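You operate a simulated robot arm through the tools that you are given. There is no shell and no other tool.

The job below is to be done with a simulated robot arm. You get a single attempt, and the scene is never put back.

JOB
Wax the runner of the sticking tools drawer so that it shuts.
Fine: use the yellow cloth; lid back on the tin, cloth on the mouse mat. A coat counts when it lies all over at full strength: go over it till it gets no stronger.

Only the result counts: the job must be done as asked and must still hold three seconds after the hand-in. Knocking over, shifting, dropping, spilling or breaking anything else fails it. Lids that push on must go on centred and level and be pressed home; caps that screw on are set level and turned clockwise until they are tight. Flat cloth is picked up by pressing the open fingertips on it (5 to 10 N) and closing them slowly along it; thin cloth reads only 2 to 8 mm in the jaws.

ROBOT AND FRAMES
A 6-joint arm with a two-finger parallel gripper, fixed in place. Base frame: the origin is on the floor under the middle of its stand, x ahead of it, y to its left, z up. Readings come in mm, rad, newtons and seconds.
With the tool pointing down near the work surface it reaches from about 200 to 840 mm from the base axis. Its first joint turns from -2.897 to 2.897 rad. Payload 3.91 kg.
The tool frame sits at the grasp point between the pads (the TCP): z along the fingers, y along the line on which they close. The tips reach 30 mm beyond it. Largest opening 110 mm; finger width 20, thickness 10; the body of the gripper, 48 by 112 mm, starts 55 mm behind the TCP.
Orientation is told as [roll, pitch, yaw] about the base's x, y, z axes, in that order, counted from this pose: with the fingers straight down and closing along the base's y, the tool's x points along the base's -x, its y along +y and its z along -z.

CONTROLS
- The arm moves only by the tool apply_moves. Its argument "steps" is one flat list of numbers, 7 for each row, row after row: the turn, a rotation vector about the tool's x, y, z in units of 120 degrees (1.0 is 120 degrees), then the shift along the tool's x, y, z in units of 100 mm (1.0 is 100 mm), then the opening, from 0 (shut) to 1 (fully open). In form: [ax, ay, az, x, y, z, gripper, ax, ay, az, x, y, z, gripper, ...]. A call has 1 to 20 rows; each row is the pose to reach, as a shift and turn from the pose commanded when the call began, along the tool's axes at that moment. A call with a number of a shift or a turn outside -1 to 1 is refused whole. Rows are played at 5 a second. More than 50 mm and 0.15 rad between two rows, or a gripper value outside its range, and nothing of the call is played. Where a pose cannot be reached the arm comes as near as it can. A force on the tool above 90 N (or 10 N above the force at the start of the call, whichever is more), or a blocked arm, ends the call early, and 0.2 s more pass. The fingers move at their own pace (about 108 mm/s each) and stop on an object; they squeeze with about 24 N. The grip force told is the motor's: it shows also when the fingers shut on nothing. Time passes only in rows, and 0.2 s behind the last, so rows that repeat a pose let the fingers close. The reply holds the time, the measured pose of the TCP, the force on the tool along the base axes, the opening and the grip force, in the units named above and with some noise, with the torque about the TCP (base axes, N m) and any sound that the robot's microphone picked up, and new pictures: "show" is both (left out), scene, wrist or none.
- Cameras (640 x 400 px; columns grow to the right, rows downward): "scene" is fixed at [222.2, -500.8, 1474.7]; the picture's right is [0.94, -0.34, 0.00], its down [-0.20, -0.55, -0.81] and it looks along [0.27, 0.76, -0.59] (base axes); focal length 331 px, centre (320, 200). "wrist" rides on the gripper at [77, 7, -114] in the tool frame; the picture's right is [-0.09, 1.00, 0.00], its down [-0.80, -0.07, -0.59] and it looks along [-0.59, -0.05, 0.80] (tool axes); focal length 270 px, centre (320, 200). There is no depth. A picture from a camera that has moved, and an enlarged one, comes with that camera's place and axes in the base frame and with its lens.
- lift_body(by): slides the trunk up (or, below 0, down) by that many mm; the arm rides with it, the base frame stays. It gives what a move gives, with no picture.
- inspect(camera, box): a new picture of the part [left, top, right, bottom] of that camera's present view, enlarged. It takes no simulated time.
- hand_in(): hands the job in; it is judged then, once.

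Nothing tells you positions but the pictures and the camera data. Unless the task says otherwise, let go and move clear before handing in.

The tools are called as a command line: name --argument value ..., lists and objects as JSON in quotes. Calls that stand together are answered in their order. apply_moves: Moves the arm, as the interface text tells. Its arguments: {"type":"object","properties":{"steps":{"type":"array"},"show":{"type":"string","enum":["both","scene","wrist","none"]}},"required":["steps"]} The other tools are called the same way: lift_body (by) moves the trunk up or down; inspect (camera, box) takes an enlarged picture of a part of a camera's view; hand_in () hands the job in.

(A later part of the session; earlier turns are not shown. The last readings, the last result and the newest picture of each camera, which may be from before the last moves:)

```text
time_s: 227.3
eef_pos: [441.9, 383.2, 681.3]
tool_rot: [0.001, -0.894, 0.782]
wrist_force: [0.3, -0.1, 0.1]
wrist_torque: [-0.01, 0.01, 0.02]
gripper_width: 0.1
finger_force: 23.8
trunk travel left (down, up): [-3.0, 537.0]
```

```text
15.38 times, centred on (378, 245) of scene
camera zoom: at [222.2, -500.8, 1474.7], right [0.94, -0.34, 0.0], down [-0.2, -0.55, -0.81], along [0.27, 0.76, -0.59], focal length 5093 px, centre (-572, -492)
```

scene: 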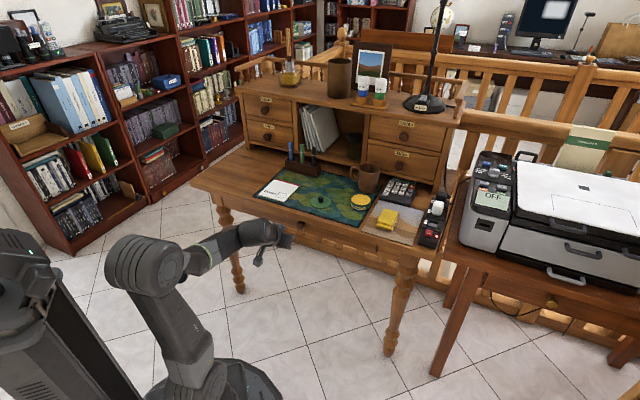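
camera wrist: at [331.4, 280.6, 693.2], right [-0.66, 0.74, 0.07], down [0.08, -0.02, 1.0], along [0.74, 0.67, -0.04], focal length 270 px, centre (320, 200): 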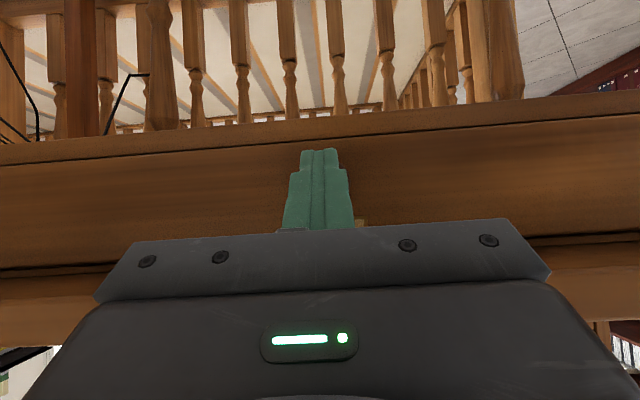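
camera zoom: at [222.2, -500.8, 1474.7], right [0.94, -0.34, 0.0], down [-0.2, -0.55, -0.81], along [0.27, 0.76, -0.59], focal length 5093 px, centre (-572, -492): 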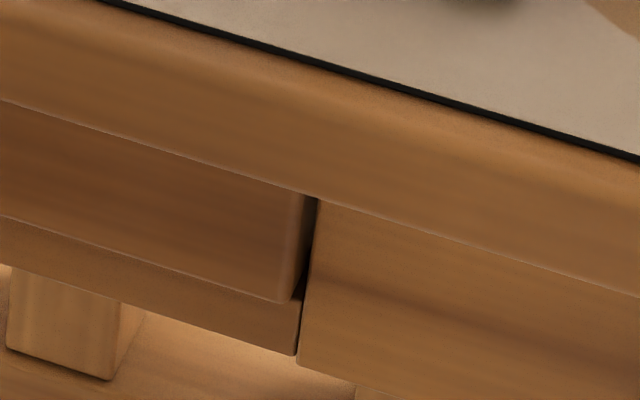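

It crept in a little more. Continuing until it meets a stop.

apply_moves --steps '[0, 0, 0, -0.0125, 0, 0.0156, 0, 0, 0, 0, -0.0251, 0, 0.0312, 0, 0, 0, 0, -0.0251, 0, 0.0312, 0]' --show "none"

apply_moves --steps '[0, 0, 0, -0.0125, 0, 0.0156, 0, 0, 0, 0, -0.0251, 0, 0.0312, 0, 0, 0, 0, -0.0251, 0, 0.0312, 0]' --show "none"

inspect --camera "scene" --box '[366, 232, 390, 258]'

```text
time_s: 228.1
eef_pos: [446.2, 386.0, 680.0]
tool_rot: [0.001, -0.892, 0.784]
wrist_force: [-0.8, -0.5, -0.9]
wrist_torque: [-0.04, 0.03, 0.0]
gripper_width: 0.0
finger_force: 24.1
trunk travel left (down, up): [-3.0, 537.0]
```

```text
time_s: 228.9
eef_pos: [446.4, 385.7, 679.8]
tool_rot: [0.001, -0.89, 0.783]
wrist_force: [-41.1, -36.3, -3.4]
wrist_torque: [-0.1, 0.86, 0.12]
gripper_width: 0.1
finger_force: 23.6
trunk travel left (down, up): [-3.0, 537.0]
```

```text
15.38 times, centred on (378, 245) of scene
camera zoom: at [222.2, -500.8, 1474.7], right [0.94, -0.34, 0.0], down [-0.2, -0.55, -0.81], along [0.27, 0.76, -0.59], focal length 5093 px, centre (-572, -492)
```

zoom: 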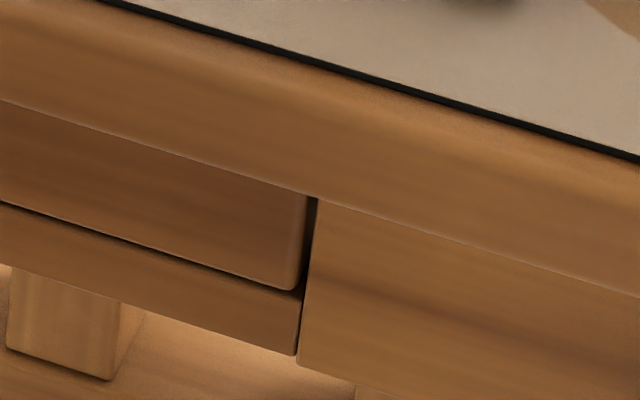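

The drawer is flush and the force now acts at the knob: it has met its stop and is shut. I'll back away.

apply_moves --steps '[0, 0, 0, 0.0188, 0, -0.0234, 0, 0, 0, 0, 0.0627, 0, -0.0779, 0, 0, 0, 0, 0.188, 0, -0.234, 0, 0, 0, 0, 0.4, 0, -0.5, 0, 0, 0, 0, 0.5, 0, -0.65, 0, 0, 0, 0, 0.5, 0, -0.65, 0]' --show "scene"

inspect --camera "scene" --box '[260, 200, 400, 270]'

inspect --camera "scene" --box '[366, 232, 390, 258]'

```text
time_s: 230.3
eef_pos: [390.7, 331.7, 683.9]
tool_rot: [0.0, -0.894, 0.784]
wrist_force: [-0.1, -0.7, 0.2]
wrist_torque: [0.0, 0.02, 0.01]
gripper_width: 0.2
finger_force: 24.2
trunk travel left (down, up): [-3.0, 537.0]
```

scene: 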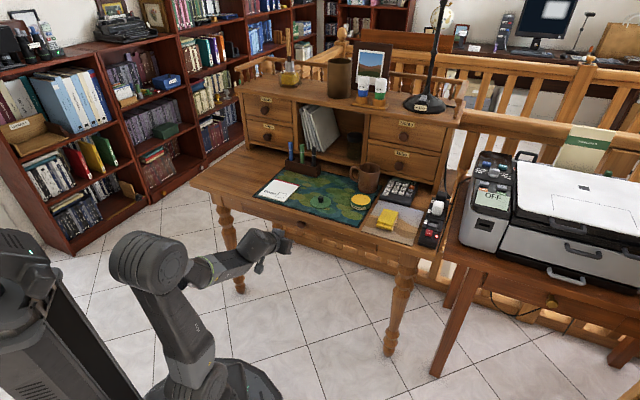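

```text
4.57 times, centred on (330, 235) of scene
camera zoom: at [222.2, -500.8, 1474.7], right [0.94, -0.34, 0.0], down [-0.2, -0.55, -0.81], along [0.27, 0.76, -0.59], focal length 1514 px, centre (274, 40)
```

zoom: 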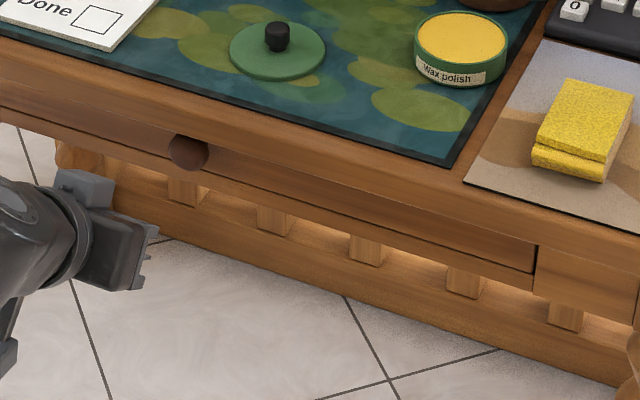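

```text
15.38 times, centred on (378, 245) of scene
camera zoom: at [222.2, -500.8, 1474.7], right [0.94, -0.34, 0.0], down [-0.2, -0.55, -0.81], along [0.27, 0.76, -0.59], focal length 5093 px, centre (-572, -492)
```

zoom: 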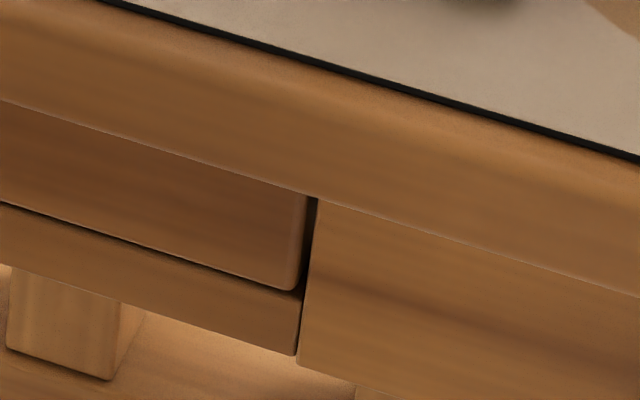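

The drawer stays shut. Now I'll bring the tool upright and raise the trunk to working height to replace the lid.

apply_moves --steps '[0, 0.065, 0, 0, 0, 0, 0, 0, 0.13, 0, 0, 0, 0, 0, 0, 0.195, 0, 0, 0, 0, 0, 0, 0.26, 0, 0, 0, 0, 0, 0, 0.325, 0, 0, 0, 0, 0, 0, 0.39, 0, 0, 0, 0, 0, 0, 0.427, 0, 0, 0, 0, 0, 0, 0.427, 0, 0, 0, 0, 0]' --show "none"

lift_body --by 350

lift_body --by 97

```text
time_s: 232.1
eef_pos: [390.0, 331.9, 682.8]
tool_rot: [-0.001, 0.004, 0.784]
wrist_force: [-0.3, -0.5, -0.2]
wrist_torque: [0.02, 0.04, 0.01]
gripper_width: 0.0
finger_force: 23.3
out of reach, approached as far as the arm can: row 1
trunk travel left (down, up): [-3.0, 537.0]
```

```text
time_s: 235.6
eef_pos: [390.8, 332.3, 1032.9]
tool_rot: [-0.001, 0.002, 0.784]
wrist_force: [0.4, -0.4, -1.3]
wrist_torque: [-0.01, -0.02, 0.02]
gripper_width: 0.0
finger_force: 24.6
trunk travel left (down, up): [-353.0, 187.0]
```

```text
time_s: 236.9
eef_pos: [391.2, 330.0, 1130.1]
tool_rot: [0.0, 0.001, 0.782]
wrist_force: [-0.7, -1.0, 0.5]
wrist_torque: [-0.02, -0.01, 0.01]
gripper_width: 0.0
finger_force: 24.1
trunk travel left (down, up): [-450.0, 90.0]
```

Back at working height and upright. I'll travel to above the lid and check alignment with its knob.

apply_moves --steps '[0, 0, 0, -0.27, -0.1, 0.3, 0.3, 0, 0, 0, -0.54, -0.2, 0.6, 0.6, 0, 0, 0, -0.8, -0.28, 0.9, 0.6, 0, 0, 0, -0.8, -0.28, 1.0, 0.6, 0, 0, 0, -0.8, -0.28, 1.0, 0.6]' --show "none"

apply_moves --steps '[0, 0, 0, -0.27, -0.1, 0.3, 0.6, 0, 0, 0, -0.54, -0.2, 0.6, 0.6, 0, 0, 0, -0.79, -0.28, 0.9, 0.6, 0, 0, 0, -0.79, -0.28, 1.0, 0.6, 0, 0, 0, -0.79, -0.28, 1.0, 0.6]' --show "none"

apply_moves --steps '[0, 0, 0, 0, 0, 0.3, 0.6, 0, 0, 0, 0, 0, 0.6, 0.6, 0, 0, 0, 0, 0, 0.6, 0.6]' --show "wrist"

inspect --camera "wrist" --box '[200, 60, 440, 210]'

```text
time_s: 238.1
eef_pos: [466.9, 367.3, 1029.7]
tool_rot: [-0.001, 0.002, 0.783]
wrist_force: [0.0, -0.6, -0.1]
wrist_torque: [0.03, 0.03, -0.03]
gripper_width: 66.0
finger_force: 0.0
trunk travel left (down, up): [-450.0, 90.0]
```

```text
time_s: 239.3
eef_pos: [542.8, 403.8, 928.6]
tool_rot: [0.0, 0.002, 0.785]
wrist_force: [0.1, 0.5, 0.7]
wrist_torque: [0.0, -0.01, -0.01]
gripper_width: 66.2
finger_force: 0.1
trunk travel left (down, up): [-450.0, 90.0]
```

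```text
time_s: 240.1
eef_pos: [541.6, 402.7, 870.1]
tool_rot: [0.001, 0.001, 0.783]
wrist_force: [-0.2, -0.6, 0.5]
wrist_torque: [-0.01, -0.01, -0.01]
gripper_width: 66.2
finger_force: 0.1
trunk travel left (down, up): [-450.0, 90.0]
camera wrist: at [483.5, 352.7, 984.1], right [-0.64, 0.77, 0.0], down [0.62, 0.52, 0.59], along [0.46, 0.38, -0.8], focal length 270 px, centre (320, 200)
```

wrist: 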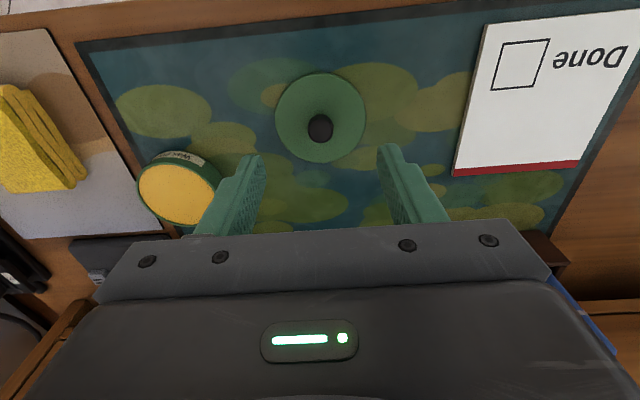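

```text
2.67 times, centred on (320, 135) of wrist
camera zoom: at [483.5, 352.7, 984.1], right [-0.64, 0.77, 0.0], down [0.62, 0.52, 0.59], along [0.46, 0.38, -0.8], focal length 721 px, centre (320, 373)
```

zoom: 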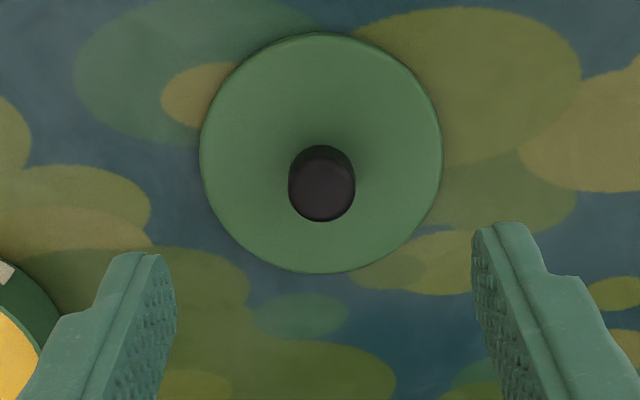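

The lid is where I left it. Descending 68 mm onto its knob and gripping.

apply_moves --steps '[0, 0, 0, -0.016, -0.007, 0.25, 0.6, 0, 0, 0, -0.016, -0.007, 0.5, 0.6, 0, 0, 0, -0.016, -0.007, 0.62, 0.6, 0, 0, 0, -0.016, -0.007, 0.68, 0.6, 0, 0, 0, -0.016, -0.007, 0.68, 0.5, 0, 0, 0, -0.016, -0.007, 0.68, 0.35, 0, 0, 0, -0.016, -0.007, 0.68, 0.25, 0, 0, 0, -0.016, -0.007, 0.68, 0.19, 0, 0, 0, -0.016, -0.007, 0.68, 0.14, 0, 0, 0, -0.016, -0.007, 0.68, 0.08, 0, 0, 0, -0.016, -0.007, 0.68, 0, 0, 0, 0, -0.016, -0.007, 0.68, 0]' --show "wrist"

inspect --camera "scene" --box '[300, 180, 345, 212]'

```text
time_s: 242.7
eef_pos: [544.4, 403.6, 801.0]
tool_rot: [0.001, 0.001, 0.784]
wrist_force: [-0.9, -0.3, -0.3]
wrist_torque: [-0.01, -0.01, -0.02]
gripper_width: 17.9
finger_force: 24.4
trunk travel left (down, up): [-450.0, 90.0]
camera wrist: at [485.2, 354.2, 916.0], right [-0.64, 0.77, 0.0], down [0.62, 0.52, 0.59], along [0.46, 0.38, -0.81], focal length 270 px, centre (320, 200)
```

wrist: 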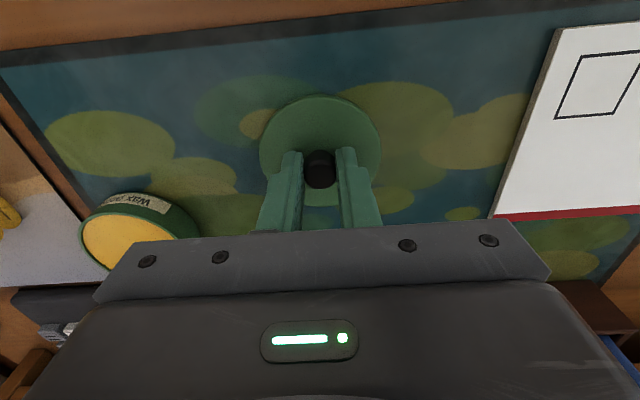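

```text
12.50 times, centred on (322, 196) of scene
camera zoom: at [222.2, -500.8, 1474.7], right [0.94, -0.34, 0.0], down [-0.2, -0.55, -0.81], along [0.27, 0.76, -0.59], focal length 4138 px, centre (289, 250)
```

zoom: 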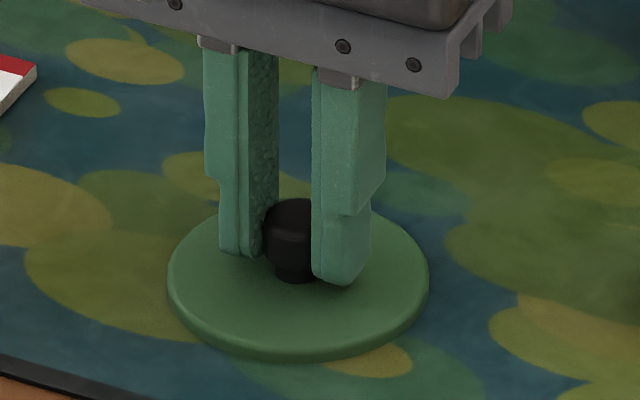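

Lid gripped. I'll lift it and first take a clean view of the open tin to find its centre accurately.

apply_moves --steps '[0, 0, 0, 0, 0, -0.05, 0, 0, 0, 0, 0, 0, -0.3, 0, 0, 0, 0, 0, 0, -0.6, 0, 0, 0, 0, -0.1, -0.1, -0.9, 0, 0, 0, 0, -0.2, -0.2, -0.9, 0, 0, 0, 0, -0.2, -0.2, -0.9, 0]' --show "wrist"

inspect --camera "wrist" --box '[160, 70, 280, 190]'

inspect --camera "scene" --box '[342, 182, 378, 218]'

inspect --camera "scene" --box '[300, 140, 372, 190]'

```text
time_s: 244.1
eef_pos: [571.9, 403.3, 892.5]
tool_rot: [-0.001, 0.002, 0.785]
wrist_force: [-0.1, 0.1, -0.7]
wrist_torque: [0.01, 0.02, -0.02]
gripper_width: 17.8
finger_force: 24.5
trunk travel left (down, up): [-450.0, 90.0]
camera wrist: at [513.4, 353.8, 1006.0], right [-0.64, 0.77, 0.0], down [0.62, 0.52, 0.59], along [0.46, 0.38, -0.81], focal length 270 px, centre (320, 200)
```

wrist: 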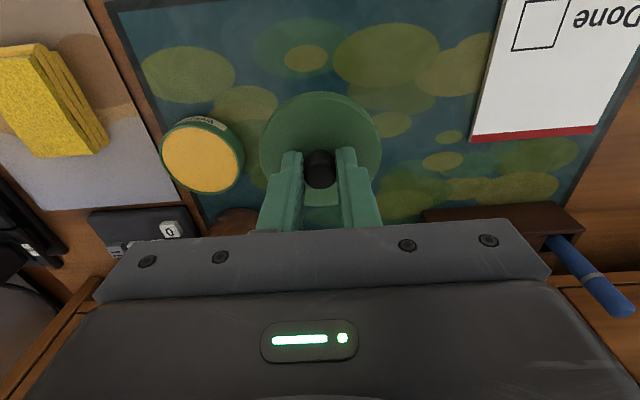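

```text
3.33 times, centred on (220, 130) of wrist
camera zoom: at [513.4, 353.8, 1006.0], right [-0.64, 0.77, 0.0], down [0.62, 0.52, 0.59], along [0.46, 0.38, -0.81], focal length 901 px, centre (653, 433)
```

zoom: 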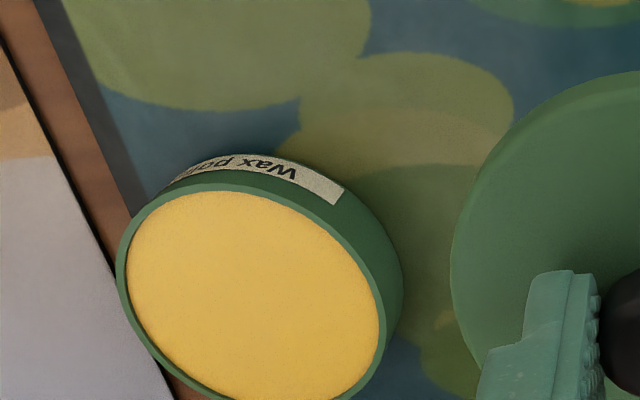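

```text
11.11 times, centred on (360, 200) of scene
camera zoom: at [222.2, -500.8, 1474.7], right [0.94, -0.34, 0.0], down [-0.2, -0.55, -0.81], along [0.27, 0.76, -0.59], focal length 3678 px, centre (-124, 200)
```

zoom: 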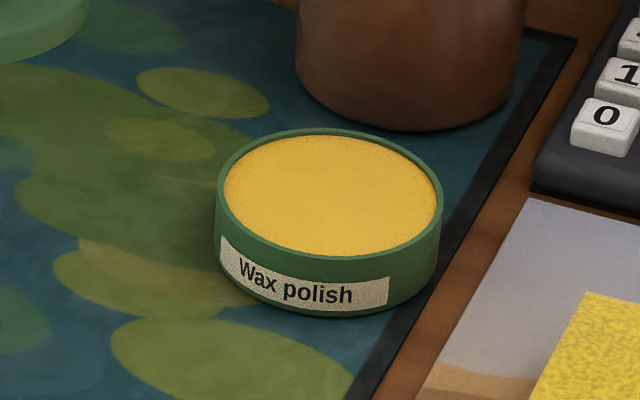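

```text
8.00 times, centred on (336, 165) of scene
camera zoom: at [222.2, -500.8, 1474.7], right [0.94, -0.34, 0.0], down [-0.2, -0.55, -0.81], along [0.27, 0.76, -0.59], focal length 2648 px, centre (192, 480)
```

zoom: 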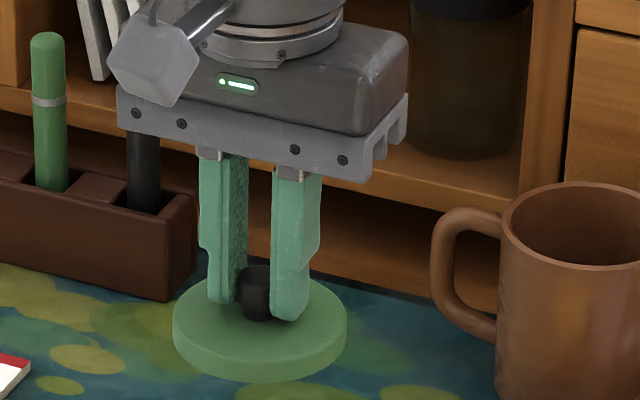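

The tin centre works out at about n = 721, w = 232.5, consistent with where the lid sat originally. I'll check how the lid sits in the fingers now compared with before.

inspect --camera "wrist" --box '[220, 80, 420, 205]'

```text
3.20 times, centred on (320, 142) of wrist
camera zoom: at [513.4, 353.8, 1006.0], right [-0.64, 0.77, 0.0], down [0.62, 0.52, 0.59], along [0.46, 0.38, -0.81], focal length 865 px, centre (320, 384)
```

zoom: 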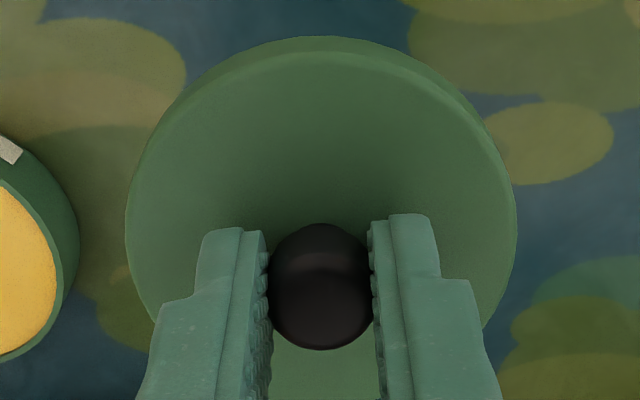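

The lid sits about 2 mm toward the robot in the fingers, so I'll aim the TCP at n = 723.2, w = 232.6. Moving over the tin at safe height.

apply_moves --steps '[0, 0, 0, -0.1, -0.25, 0, 0, 0, 0, 0, -0.2, -0.5, 0, 0, 0, 0, 0, -0.3, -0.75, 0, 0, 0, 0, 0, -0.336, -1.0, 0, 0, 0, 0, 0, -0.336, -1.0, 0, 0]' --show "none"

apply_moves --steps '[0, 0, 0, 0, -0.134, 0, 0, 0, 0, 0, 0, -0.134, 0.2, 0, 0, 0, 0, 0, -0.134, 0.35, 0, 0, 0, 0, 0, -0.134, 0.35, 0]' --show "wrist"

inspect --camera "scene" --box '[330, 165, 390, 215]'

inspect --camera "wrist" --box '[220, 60, 420, 185]'

```text
time_s: 245.3
eef_pos: [666.0, 357.0, 891.1]
tool_rot: [-0.001, 0.002, 0.784]
wrist_force: [0.0, -0.2, -0.1]
wrist_torque: [0.03, 0.01, -0.01]
gripper_width: 17.7
finger_force: 23.6
trunk travel left (down, up): [-450.0, 90.0]
```

```text
time_s: 246.3
eef_pos: [676.2, 346.8, 857.2]
tool_rot: [0.0, 0.001, 0.783]
wrist_force: [-0.5, 0.3, -1.0]
wrist_torque: [-0.02, 0.0, -0.02]
gripper_width: 17.8
finger_force: 23.5
trunk travel left (down, up): [-450.0, 90.0]
camera wrist: at [617.1, 296.7, 971.5], right [-0.64, 0.77, 0.0], down [0.62, 0.52, 0.59], along [0.46, 0.38, -0.8], focal length 270 px, centre (320, 200)
```

wrist: 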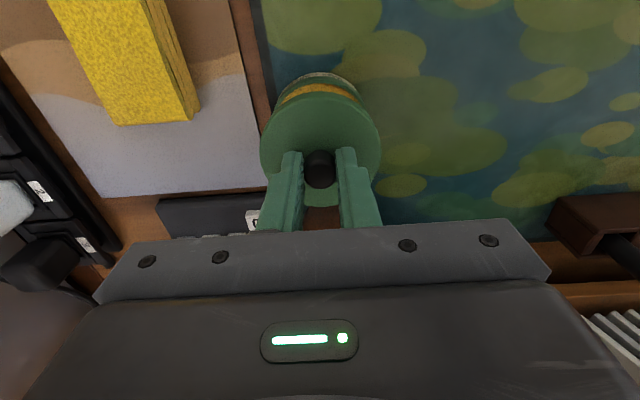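

```text
8.00 times, centred on (360, 190) of scene
camera zoom: at [222.2, -500.8, 1474.7], right [0.94, -0.34, 0.0], down [-0.2, -0.55, -0.81], along [0.27, 0.76, -0.59], focal length 2648 px, centre (0, 280)
```

zoom: 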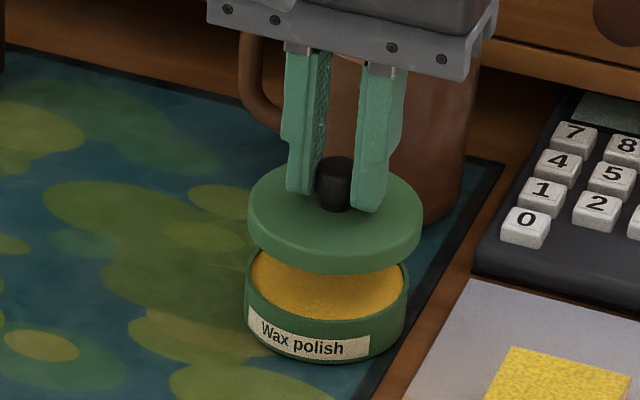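

```text
3.20 times, centred on (320, 122) of wrist
camera zoom: at [617.1, 296.7, 971.5], right [-0.64, 0.77, 0.0], down [0.62, 0.52, 0.59], along [0.46, 0.38, -0.8], focal length 865 px, centre (320, 448)
```

zoom: 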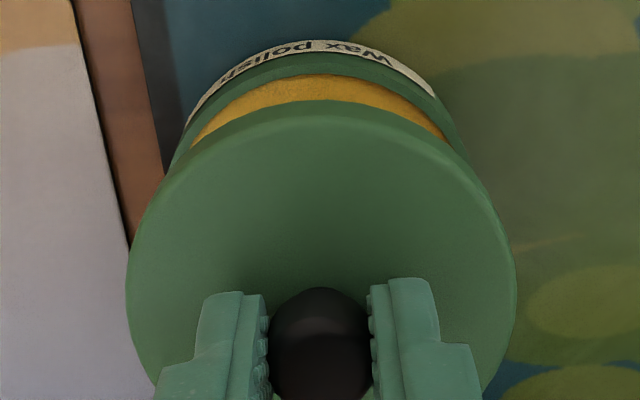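

The lid looks centred over the tin from both views. Lowering to just above the rim, then in 1 mm steps.

apply_moves --steps '[0, 0, 0, 0, 0, 0.1, 0, 0, 0, 0, 0, 0, 0.2, 0, 0, 0, 0, 0, 0, 0.26, 0, 0, 0, 0, 0, 0, 0.26, 0]' --show "none"

apply_moves --steps '[0, 0, 0, 0, 0, 0.01, 0, 0, 0, 0, 0, 0, 0.02, 0, 0, 0, 0, 0, 0, 0.02, 0]' --show "none"

inspect --camera "scene" --box '[340, 180, 382, 214]'

inspect --camera "wrist" --box '[220, 60, 420, 185]'

```text
time_s: 247.3
eef_pos: [676.3, 347.8, 831.4]
tool_rot: [0.0, 0.002, 0.783]
wrist_force: [0.0, 0.0, 0.1]
wrist_torque: [0.0, 0.0, -0.02]
gripper_width: 17.6
finger_force: 23.7
trunk travel left (down, up): [-450.0, 90.0]
```

```text
time_s: 248.1
eef_pos: [675.8, 347.4, 828.7]
tool_rot: [0.0, 0.003, 0.783]
wrist_force: [-0.3, -1.3, -0.5]
wrist_torque: [0.01, 0.03, 0.01]
gripper_width: 17.5
finger_force: 24.4
trunk travel left (down, up): [-450.0, 90.0]
```

```text
11.76 times, centred on (361, 197) of scene
camera zoom: at [222.2, -500.8, 1474.7], right [0.94, -0.34, 0.0], down [-0.2, -0.55, -0.81], along [0.27, 0.76, -0.59], focal length 3895 px, centre (-162, 235)
```

zoom: 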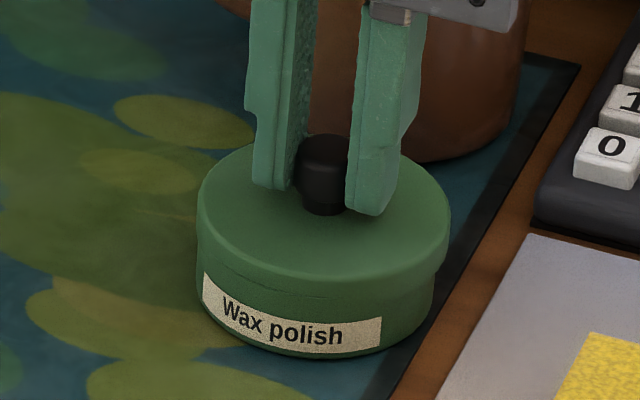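

```text
3.20 times, centred on (320, 122) of wrist
camera zoom: at [617.2, 296.9, 942.7], right [-0.64, 0.77, 0.0], down [0.62, 0.52, 0.59], along [0.46, 0.38, -0.81], focal length 865 px, centre (320, 448)
```

zoom: 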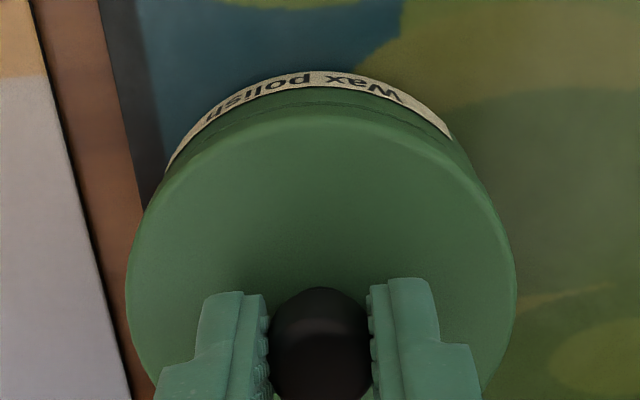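

Comparing with the lid's original seated view, it is about 1.8 mm too far inward. I'll correct by that much before contact.

apply_moves --steps '[0, 0, 0, 0.018, 0.005, 0, 0, 0, 0, 0, 0.018, 0.005, 0, 0]' --show "none"

inspect --camera "scene" --box '[340, 180, 382, 214]'

inspect --camera "wrist" --box '[220, 60, 420, 185]'

```text
time_s: 248.7
eef_pos: [673.7, 347.2, 828.4]
tool_rot: [0.0, 0.001, 0.783]
wrist_force: [0.6, -0.2, -1.3]
wrist_torque: [0.03, 0.03, 0.01]
gripper_width: 17.9
finger_force: 24.5
trunk travel left (down, up): [-450.0, 90.0]
```

```text
11.76 times, centred on (361, 197) of scene
camera zoom: at [222.2, -500.8, 1474.7], right [0.94, -0.34, 0.0], down [-0.2, -0.55, -0.81], along [0.27, 0.76, -0.59], focal length 3895 px, centre (-162, 235)
```

zoom: 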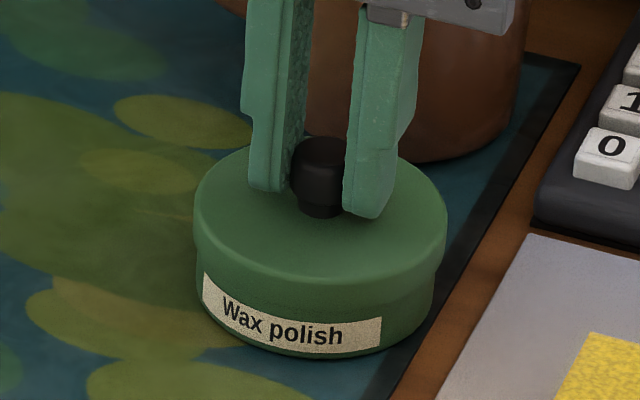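

```text
3.20 times, centred on (320, 122) of wrist
camera zoom: at [615.6, 295.9, 942.8], right [-0.64, 0.77, 0.0], down [0.62, 0.52, 0.59], along [0.46, 0.38, -0.8], focal length 865 px, centre (320, 448)
```

zoom: 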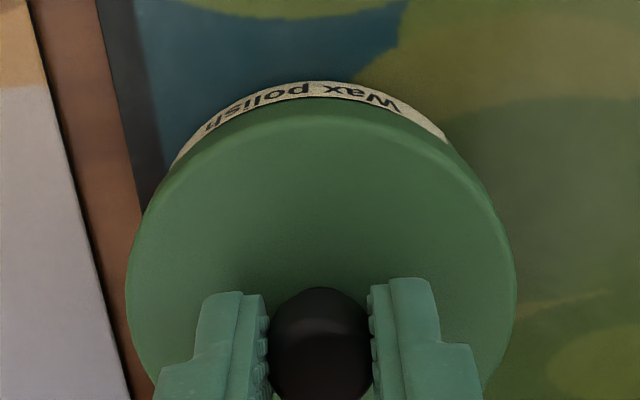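

Now within about 1 mm by comparison with the original seated view. A last 0.7 mm trim, then lowering to contact.

apply_moves --steps '[0, 0, 0, -0.007, 0, 0, 0, 0, 0, 0, -0.007, 0, 0.01, 0, 0, 0, 0, -0.007, 0, 0.01, 0]' --show "none"

apply_moves --steps '[0, 0, 0, 0, 0, 0.01, 0, 0, 0, 0, 0, 0, 0.01, 0]' --show "none"

apply_moves --steps '[0, 0, 0, 0, 0, 0.01, 0, 0, 0, 0, 0, 0, 0.01, 0]' --show "none"

inspect --camera "scene" --box '[340, 180, 382, 214]'

```text
time_s: 249.5
eef_pos: [674.1, 346.4, 827.5]
tool_rot: [0.0, 0.003, 0.783]
wrist_force: [0.5, -0.2, -0.2]
wrist_torque: [-0.01, 0.0, 0.01]
gripper_width: 17.8
finger_force: 23.8
trunk travel left (down, up): [-450.0, 90.0]
```

```text
time_s: 250.1
eef_pos: [675.8, 346.7, 826.1]
tool_rot: [0.0, 0.001, 0.785]
wrist_force: [0.3, -0.4, 0.0]
wrist_torque: [-0.03, -0.02, -0.02]
gripper_width: 18.0
finger_force: 23.6
trunk travel left (down, up): [-450.0, 90.0]
```

```text
time_s: 250.7
eef_pos: [675.2, 347.1, 826.0]
tool_rot: [0.0, 0.0, 0.782]
wrist_force: [-0.2, -0.9, 3.2]
wrist_torque: [-0.03, 0.05, -0.09]
gripper_width: 18.0
finger_force: 24.1
trunk travel left (down, up): [-450.0, 90.0]
```

```text
11.76 times, centred on (361, 197) of scene
camera zoom: at [222.2, -500.8, 1474.7], right [0.94, -0.34, 0.0], down [-0.2, -0.55, -0.81], along [0.27, 0.76, -0.59], focal length 3895 px, centre (-162, 235)
```

zoom: 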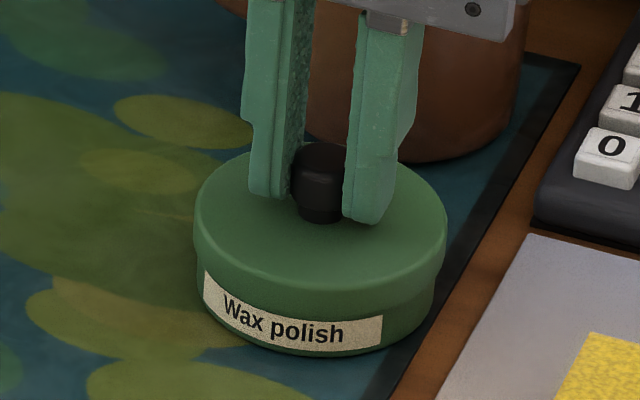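

Contact at z ≈ 826. Pressing down gently in 1 mm steps, listening for the snap.

apply_moves --steps '[0, 0, 0, 0, 0, 0.01, 0, 0, 0, 0, 0, 0, 0.01, 0]' --show "none"

apply_moves --steps '[0, 0, 0, 0, 0, 0.01, 0, 0, 0, 0, 0, 0, 0.01, 0]' --show "none"

inspect --camera "scene" --box '[340, 180, 382, 214]'

inspect --camera "wrist" --box '[220, 60, 420, 185]'

```text
time_s: 251.3
eef_pos: [674.4, 347.0, 826.7]
tool_rot: [0.0, -0.001, 0.784]
wrist_force: [0.5, -0.7, 9.6]
wrist_torque: [-0.06, 0.04, -0.06]
gripper_width: 18.0
finger_force: 24.4
trunk travel left (down, up): [-450.0, 90.0]
```

```text
time_s: 251.9
eef_pos: [674.5, 346.7, 825.6]
tool_rot: [-0.001, -0.001, 0.785]
wrist_force: [1.4, 0.3, 17.6]
wrist_torque: [-0.05, -0.01, -0.08]
gripper_width: 17.8
finger_force: 24.2
trunk travel left (down, up): [-450.0, 90.0]
```

```text
11.76 times, centred on (361, 197) of scene
camera zoom: at [222.2, -500.8, 1474.7], right [0.94, -0.34, 0.0], down [-0.2, -0.55, -0.81], along [0.27, 0.76, -0.59], focal length 3895 px, centre (-162, 235)
```

zoom: 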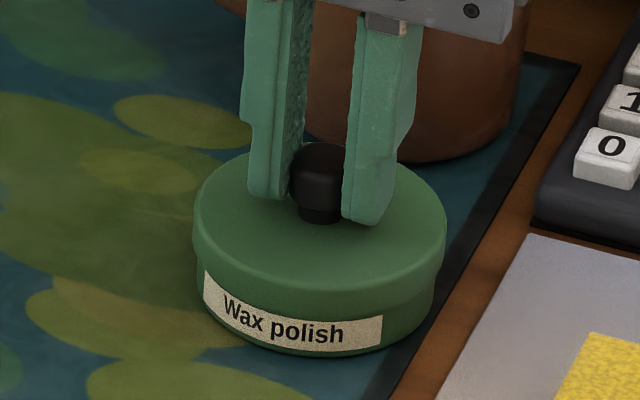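

```text
3.20 times, centred on (320, 122) of wrist
camera zoom: at [615.4, 296.2, 939.6], right [-0.64, 0.77, 0.0], down [0.62, 0.51, 0.6], along [0.46, 0.38, -0.8], focal length 865 px, centre (320, 448)
```

zoom: 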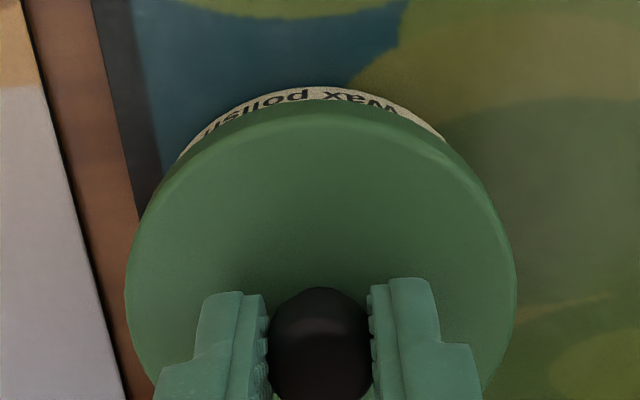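

Level contact (almost no torque). Pressing further.

apply_moves --steps '[0, 0, 0, 0, 0, 0.01, 0, 0, 0, 0, 0, 0, 0.01, 0]' --show "none"

apply_moves --steps '[0, 0, 0, 0, 0, 0.01, 0, 0, 0, 0, 0, 0, 0.01, 0]' --show "none"

apply_moves --steps '[0, 0, 0, 0, 0, 0.01, 0, 0, 0, 0, 0, 0, 0.01, 0]' --show "none"

inspect --camera "scene" --box '[340, 180, 382, 214]'

```text
time_s: 252.5
eef_pos: [674.0, 346.1, 824.9]
tool_rot: [0.0, -0.005, 0.782]
wrist_force: [2.7, 2.6, 24.7]
wrist_torque: [0.01, -0.05, -0.06]
gripper_width: 18.0
finger_force: 23.8
trunk travel left (down, up): [-450.0, 90.0]
```

```text
time_s: 253.1
eef_pos: [674.3, 346.1, 823.7]
tool_rot: [0.0, -0.002, 0.784]
wrist_force: [3.1, 2.1, 25.5]
wrist_torque: [0.09, -0.19, -0.02]
gripper_width: 17.9
finger_force: 23.8
trunk travel left (down, up): [-450.0, 90.0]
```

```text
time_s: 253.7
eef_pos: [673.6, 345.5, 822.3]
tool_rot: [-0.001, -0.001, 0.785]
wrist_force: [2.4, 1.9, 25.1]
wrist_torque: [0.11, -0.25, -0.07]
gripper_width: 17.7
finger_force: 23.8
trunk travel left (down, up): [-450.0, 90.0]
```

```text
11.76 times, centred on (361, 197) of scene
camera zoom: at [222.2, -500.8, 1474.7], right [0.94, -0.34, 0.0], down [-0.2, -0.55, -0.81], along [0.27, 0.76, -0.59], focal length 3895 px, centre (-162, 235)
```

zoom: 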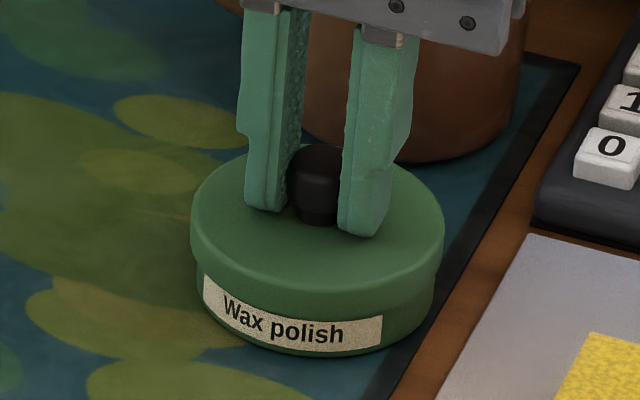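

The fingers are now slipping on the knob at about 25 N, so I'll unload, check the lid's centring, then press from above with closed fingers.

apply_moves --steps '[0, 0, 0, 0, 0, -0.012, 0, 0, 0, 0, 0, 0, -0.024, 0, 0, 0, 0, 0, 0, -0.024, 0]' --show "none"

inspect --camera "scene" --box '[340, 180, 382, 214]'

inspect --camera "wrist" --box '[220, 60, 420, 185]'

```text
time_s: 254.5
eef_pos: [674.0, 345.1, 822.0]
tool_rot: [0.001, 0.004, 0.784]
wrist_force: [-0.2, -0.2, 6.8]
wrist_torque: [0.03, -0.07, -0.05]
gripper_width: 17.8
finger_force: 23.9
trunk travel left (down, up): [-450.0, 90.0]
```

```text
11.76 times, centred on (361, 197) of scene
camera zoom: at [222.2, -500.8, 1474.7], right [0.94, -0.34, 0.0], down [-0.2, -0.55, -0.81], along [0.27, 0.76, -0.59], focal length 3895 px, centre (-162, 235)
```

zoom: 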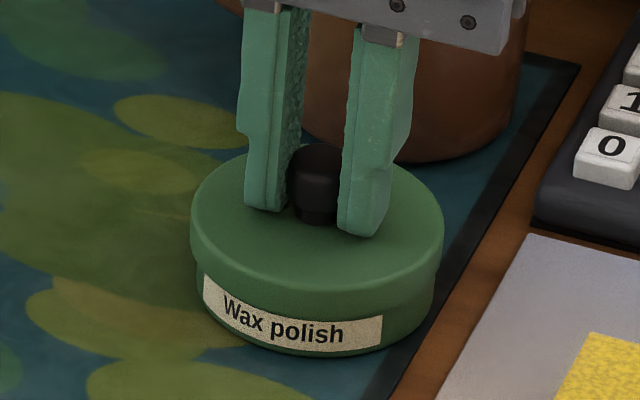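

```text
3.20 times, centred on (320, 122) of wrist
camera zoom: at [614.8, 295.7, 936.7], right [-0.64, 0.77, 0.0], down [0.62, 0.52, 0.59], along [0.45, 0.38, -0.81], focal length 865 px, centre (320, 448)
```

zoom: 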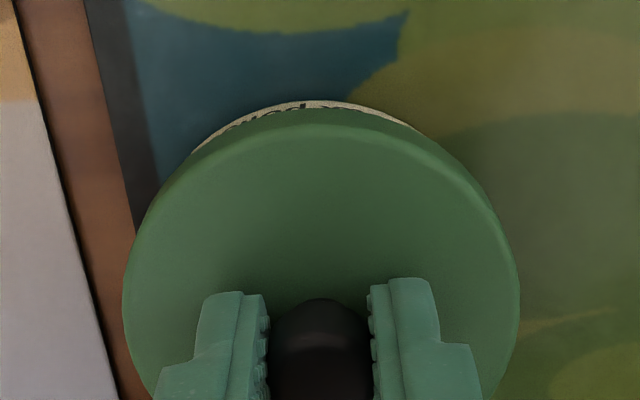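

The lid drifted about 1.5 mm toward the robot under load. I'll unload fully and shift it back.

apply_moves --steps '[0, 0, 0, 0, 0, -0.01, 0, 0, 0, 0, -0.008, -0.002, -0.012, 0, 0, 0, 0, -0.017, -0.004, -0.012, 0, 0, 0, 0, -0.017, -0.004, -0.012, 0]' --show "none"

inspect --camera "scene" --box '[340, 180, 382, 214]'

inspect --camera "wrist" --box '[220, 60, 420, 185]'

```text
time_s: 255.5
eef_pos: [676.1, 346.9, 823.7]
tool_rot: [0.0, 0.002, 0.783]
wrist_force: [-0.5, -0.3, -0.4]
wrist_torque: [-0.01, 0.01, 0.03]
gripper_width: 18.0
finger_force: 24.4
trunk travel left (down, up): [-450.0, 90.0]
```

```text
11.76 times, centred on (361, 197) of scene
camera zoom: at [222.2, -500.8, 1474.7], right [0.94, -0.34, 0.0], down [-0.2, -0.55, -0.81], along [0.27, 0.76, -0.59], focal length 3895 px, centre (-162, 235)
```

zoom: 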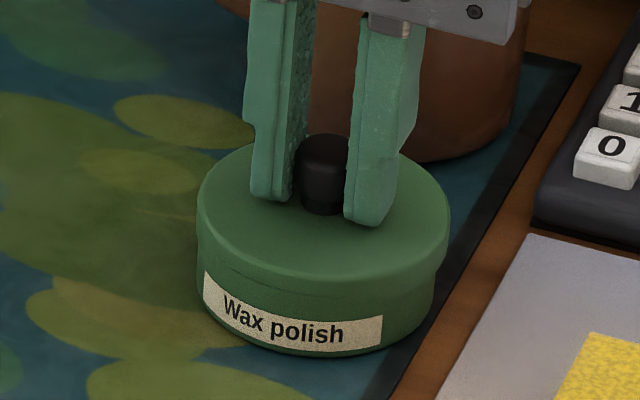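

```text
3.20 times, centred on (320, 122) of wrist
camera zoom: at [617.3, 297.4, 938.4], right [-0.64, 0.77, 0.0], down [0.62, 0.52, 0.59], along [0.46, 0.38, -0.81], focal length 865 px, centre (320, 448)
```

zoom: 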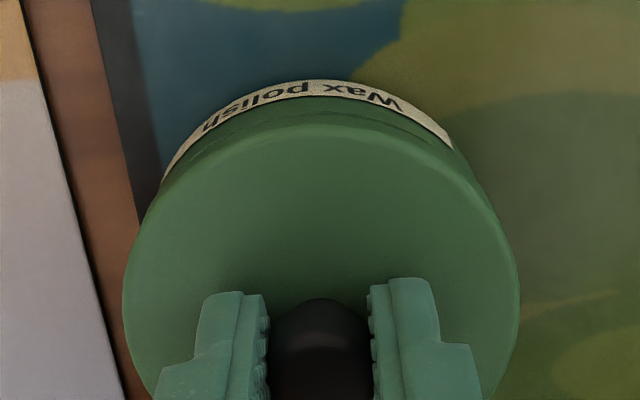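

Unloaded it sprang back a bit too far, so the earlier drift was arm flex. I'll shift back 1.6 mm, set the lid down with light contact and check.

apply_moves --steps '[0, 0, 0, 0.016, 0.003, 0, 0, 0, 0, 0, 0.016, 0.003, 0.01, 0, 0, 0, 0, 0.016, 0.003, 0.015, 0, 0, 0, 0, 0.016, 0.003, 0.015, 0]' --show "none"

inspect --camera "scene" --box '[340, 180, 382, 214]'

inspect --camera "wrist" --box '[220, 60, 420, 185]'

```text
time_s: 256.5
eef_pos: [675.3, 347.2, 821.8]
tool_rot: [0.001, 0.003, 0.784]
wrist_force: [0.4, 0.0, -0.5]
wrist_torque: [0.0, -0.03, -0.02]
gripper_width: 17.8
finger_force: 23.7
trunk travel left (down, up): [-450.0, 90.0]
```

```text
11.76 times, centred on (361, 197) of scene
camera zoom: at [222.2, -500.8, 1474.7], right [0.94, -0.34, 0.0], down [-0.2, -0.55, -0.81], along [0.27, 0.76, -0.59], focal length 3895 px, centre (-162, 235)
```

zoom: 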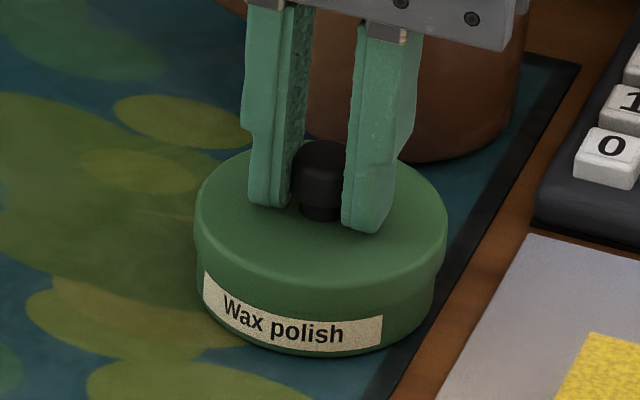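

```text
3.20 times, centred on (320, 122) of wrist
camera zoom: at [616.2, 296.5, 936.8], right [-0.64, 0.77, 0.0], down [0.62, 0.52, 0.59], along [0.46, 0.38, -0.81], focal length 865 px, centre (320, 448)
```

zoom: 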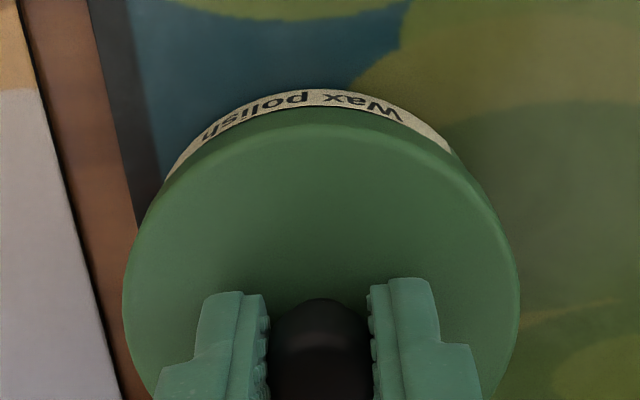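

Sideways it now matches the original seated view. Lowering to light contact, then releasing.

apply_moves --steps '[0, 0, 0, 0, 0, 0.008, 0, 0, 0, 0, 0, 0, 0.008, 0]' --show "none"

apply_moves --steps '[0, 0, 0, 0, 0, 0.006, 0, 0, 0, 0, 0, 0, 0.006, 0]' --show "none"

inspect --camera "scene" --box '[340, 180, 382, 214]'

```text
time_s: 257.1
eef_pos: [674.3, 346.4, 822.6]
tool_rot: [0.001, 0.002, 0.784]
wrist_force: [0.2, 0.2, 2.2]
wrist_torque: [0.0, 0.06, -0.04]
gripper_width: 17.8
finger_force: 23.9
trunk travel left (down, up): [-450.0, 90.0]
```

```text
time_s: 257.7
eef_pos: [675.4, 346.8, 823.5]
tool_rot: [0.0, -0.001, 0.783]
wrist_force: [1.8, 1.6, 7.2]
wrist_torque: [-0.05, 0.03, 0.0]
gripper_width: 17.8
finger_force: 24.1
trunk travel left (down, up): [-450.0, 90.0]
```

```text
11.76 times, centred on (361, 197) of scene
camera zoom: at [222.2, -500.8, 1474.7], right [0.94, -0.34, 0.0], down [-0.2, -0.55, -0.81], along [0.27, 0.76, -0.59], focal length 3895 px, centre (-162, 235)
```

zoom: 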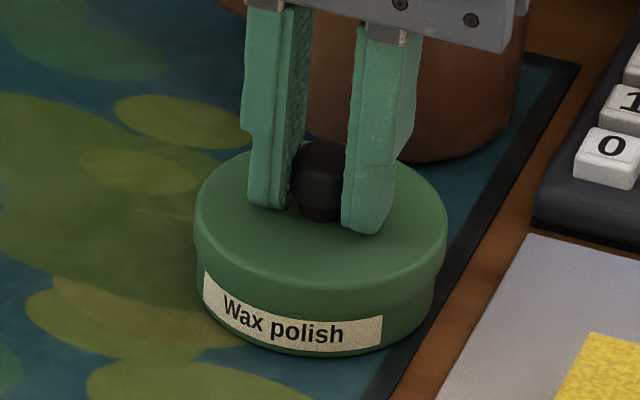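

Light, level contact. Releasing the knob and rising to check how the lid sits.

apply_moves --steps '[0, 0, 0, 0, 0, -0.005, 0, 0, 0, 0, 0, 0, -0.005, 0.2, 0, 0, 0, 0, 0, -0.005, 0.25, 0, 0, 0, 0, 0, -0.005, 0.35, 0, 0, 0, 0, 0, -0.1, 0.4, 0, 0, 0, 0, 0, -0.3, 0.4, 0, 0, 0, 0, 0, -0.6, 0.4, 0, 0, 0, 0, 0, -0.6, 0.4]' --show "none"

inspect --camera "scene" --box '[340, 180, 382, 214]'

inspect --camera "wrist" --box '[230, 40, 410, 180]'

```text
time_s: 259.5
eef_pos: [674.0, 347.0, 881.4]
tool_rot: [0.001, 0.001, 0.783]
wrist_force: [-0.6, -0.7, -0.5]
wrist_torque: [-0.04, -0.04, 0.01]
gripper_width: 44.0
finger_force: 0.1
trunk travel left (down, up): [-450.0, 90.0]
heard: snap
```

```text
11.76 times, centred on (361, 197) of scene
camera zoom: at [222.2, -500.8, 1474.7], right [0.94, -0.34, 0.0], down [-0.2, -0.55, -0.81], along [0.27, 0.76, -0.59], focal length 3895 px, centre (-162, 235)
```

zoom: 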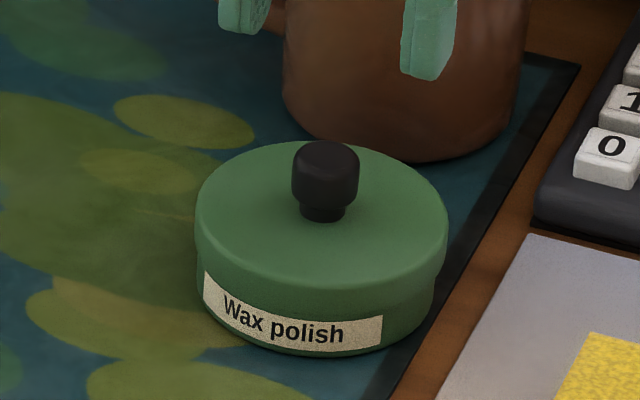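

```text
2.86 times, centred on (320, 110) of wrist
camera zoom: at [616.1, 296.4, 995.2], right [-0.64, 0.77, 0.0], down [0.62, 0.52, 0.59], along [0.46, 0.38, -0.81], focal length 772 px, centre (320, 457)
```

zoom: 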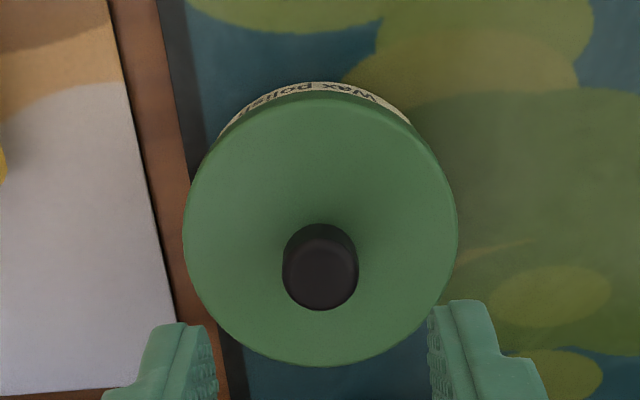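

A snap was heard on release and the lid now looks centred and flat, matching its original picture. I'll press the knob straight down with closed fingers to make sure it is home.

apply_moves --steps '[0, 0, 0, -0.006, -0.01, 0, 0.2, 0, 0, 0, -0.006, -0.01, 0, 0, 0, 0, 0, -0.006, -0.01, 0.2, 0, 0, 0, 0, -0.006, -0.01, 0.36, 0, 0, 0, 0, -0.006, -0.01, 0.36, 0]' --show "none"

inspect --camera "scene" --box '[340, 170, 382, 214]'

inspect --camera "wrist" --box '[220, 60, 420, 185]'

```text
time_s: 260.7
eef_pos: [676.8, 346.2, 844.6]
tool_rot: [0.0, 0.002, 0.782]
wrist_force: [0.0, -0.4, -0.4]
wrist_torque: [-0.02, -0.01, 0.01]
gripper_width: 0.0
finger_force: 23.6
trunk travel left (down, up): [-450.0, 90.0]
```

```text
9.09 times, centred on (361, 192) of scene
camera zoom: at [222.2, -500.8, 1474.7], right [0.94, -0.34, 0.0], down [-0.2, -0.55, -0.81], along [0.27, 0.76, -0.59], focal length 3010 px, centre (-53, 273)
```

zoom: 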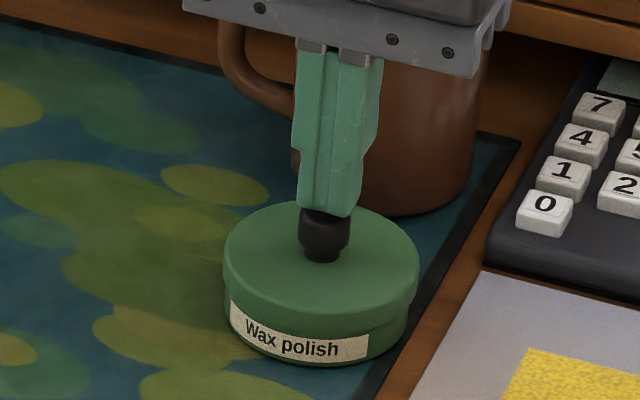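

```text
3.20 times, centred on (320, 122) of wrist
camera zoom: at [617.7, 296.0, 959.1], right [-0.64, 0.77, 0.0], down [0.62, 0.52, 0.59], along [0.46, 0.38, -0.81], focal length 865 px, centre (320, 448)
```

zoom: 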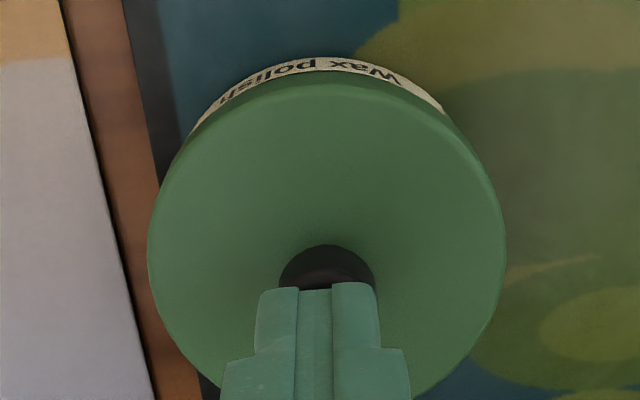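

Fingertips are right over the knob, 2 mm off sideways. Correcting and pressing in small steps.

apply_moves --steps '[0, 0, 0, 0, 0.018, 0.01, 0, 0, 0, 0, 0, 0.018, 0.03, 0, 0, 0, 0, 0, 0.018, 0.03, 0]' --show "none"

apply_moves --steps '[0, 0, 0, 0, 0, 0.01, 0, 0, 0, 0, 0, 0, 0.02, 0, 0, 0, 0, 0, 0, 0.02, 0]' --show "none"

apply_moves --steps '[0, 0, 0, 0, 0, 0.01, 0, 0, 0, 0, 0, 0, 0.02, 0, 0, 0, 0, 0, 0, 0.02, 0]' --show "none"

```text
time_s: 261.5
eef_pos: [675.5, 348.8, 842.3]
tool_rot: [-0.001, 0.002, 0.783]
wrist_force: [0.1, 0.0, 0.2]
wrist_torque: [-0.01, 0.01, 0.01]
gripper_width: 0.1
finger_force: 24.5
trunk travel left (down, up): [-450.0, 90.0]
```

```text
time_s: 262.3
eef_pos: [674.9, 348.0, 841.2]
tool_rot: [0.0, -0.001, 0.786]
wrist_force: [1.3, 1.8, 4.9]
wrist_torque: [0.02, -0.04, 0.0]
gripper_width: 0.0
finger_force: 24.4
trunk travel left (down, up): [-450.0, 90.0]
```

```text
time_s: 263.1
eef_pos: [674.8, 347.8, 841.4]
tool_rot: [-0.002, -0.003, 0.784]
wrist_force: [5.1, 3.5, 18.8]
wrist_torque: [0.15, -0.15, 0.0]
gripper_width: 0.2
finger_force: 24.1
trunk travel left (down, up): [-450.0, 90.0]
```

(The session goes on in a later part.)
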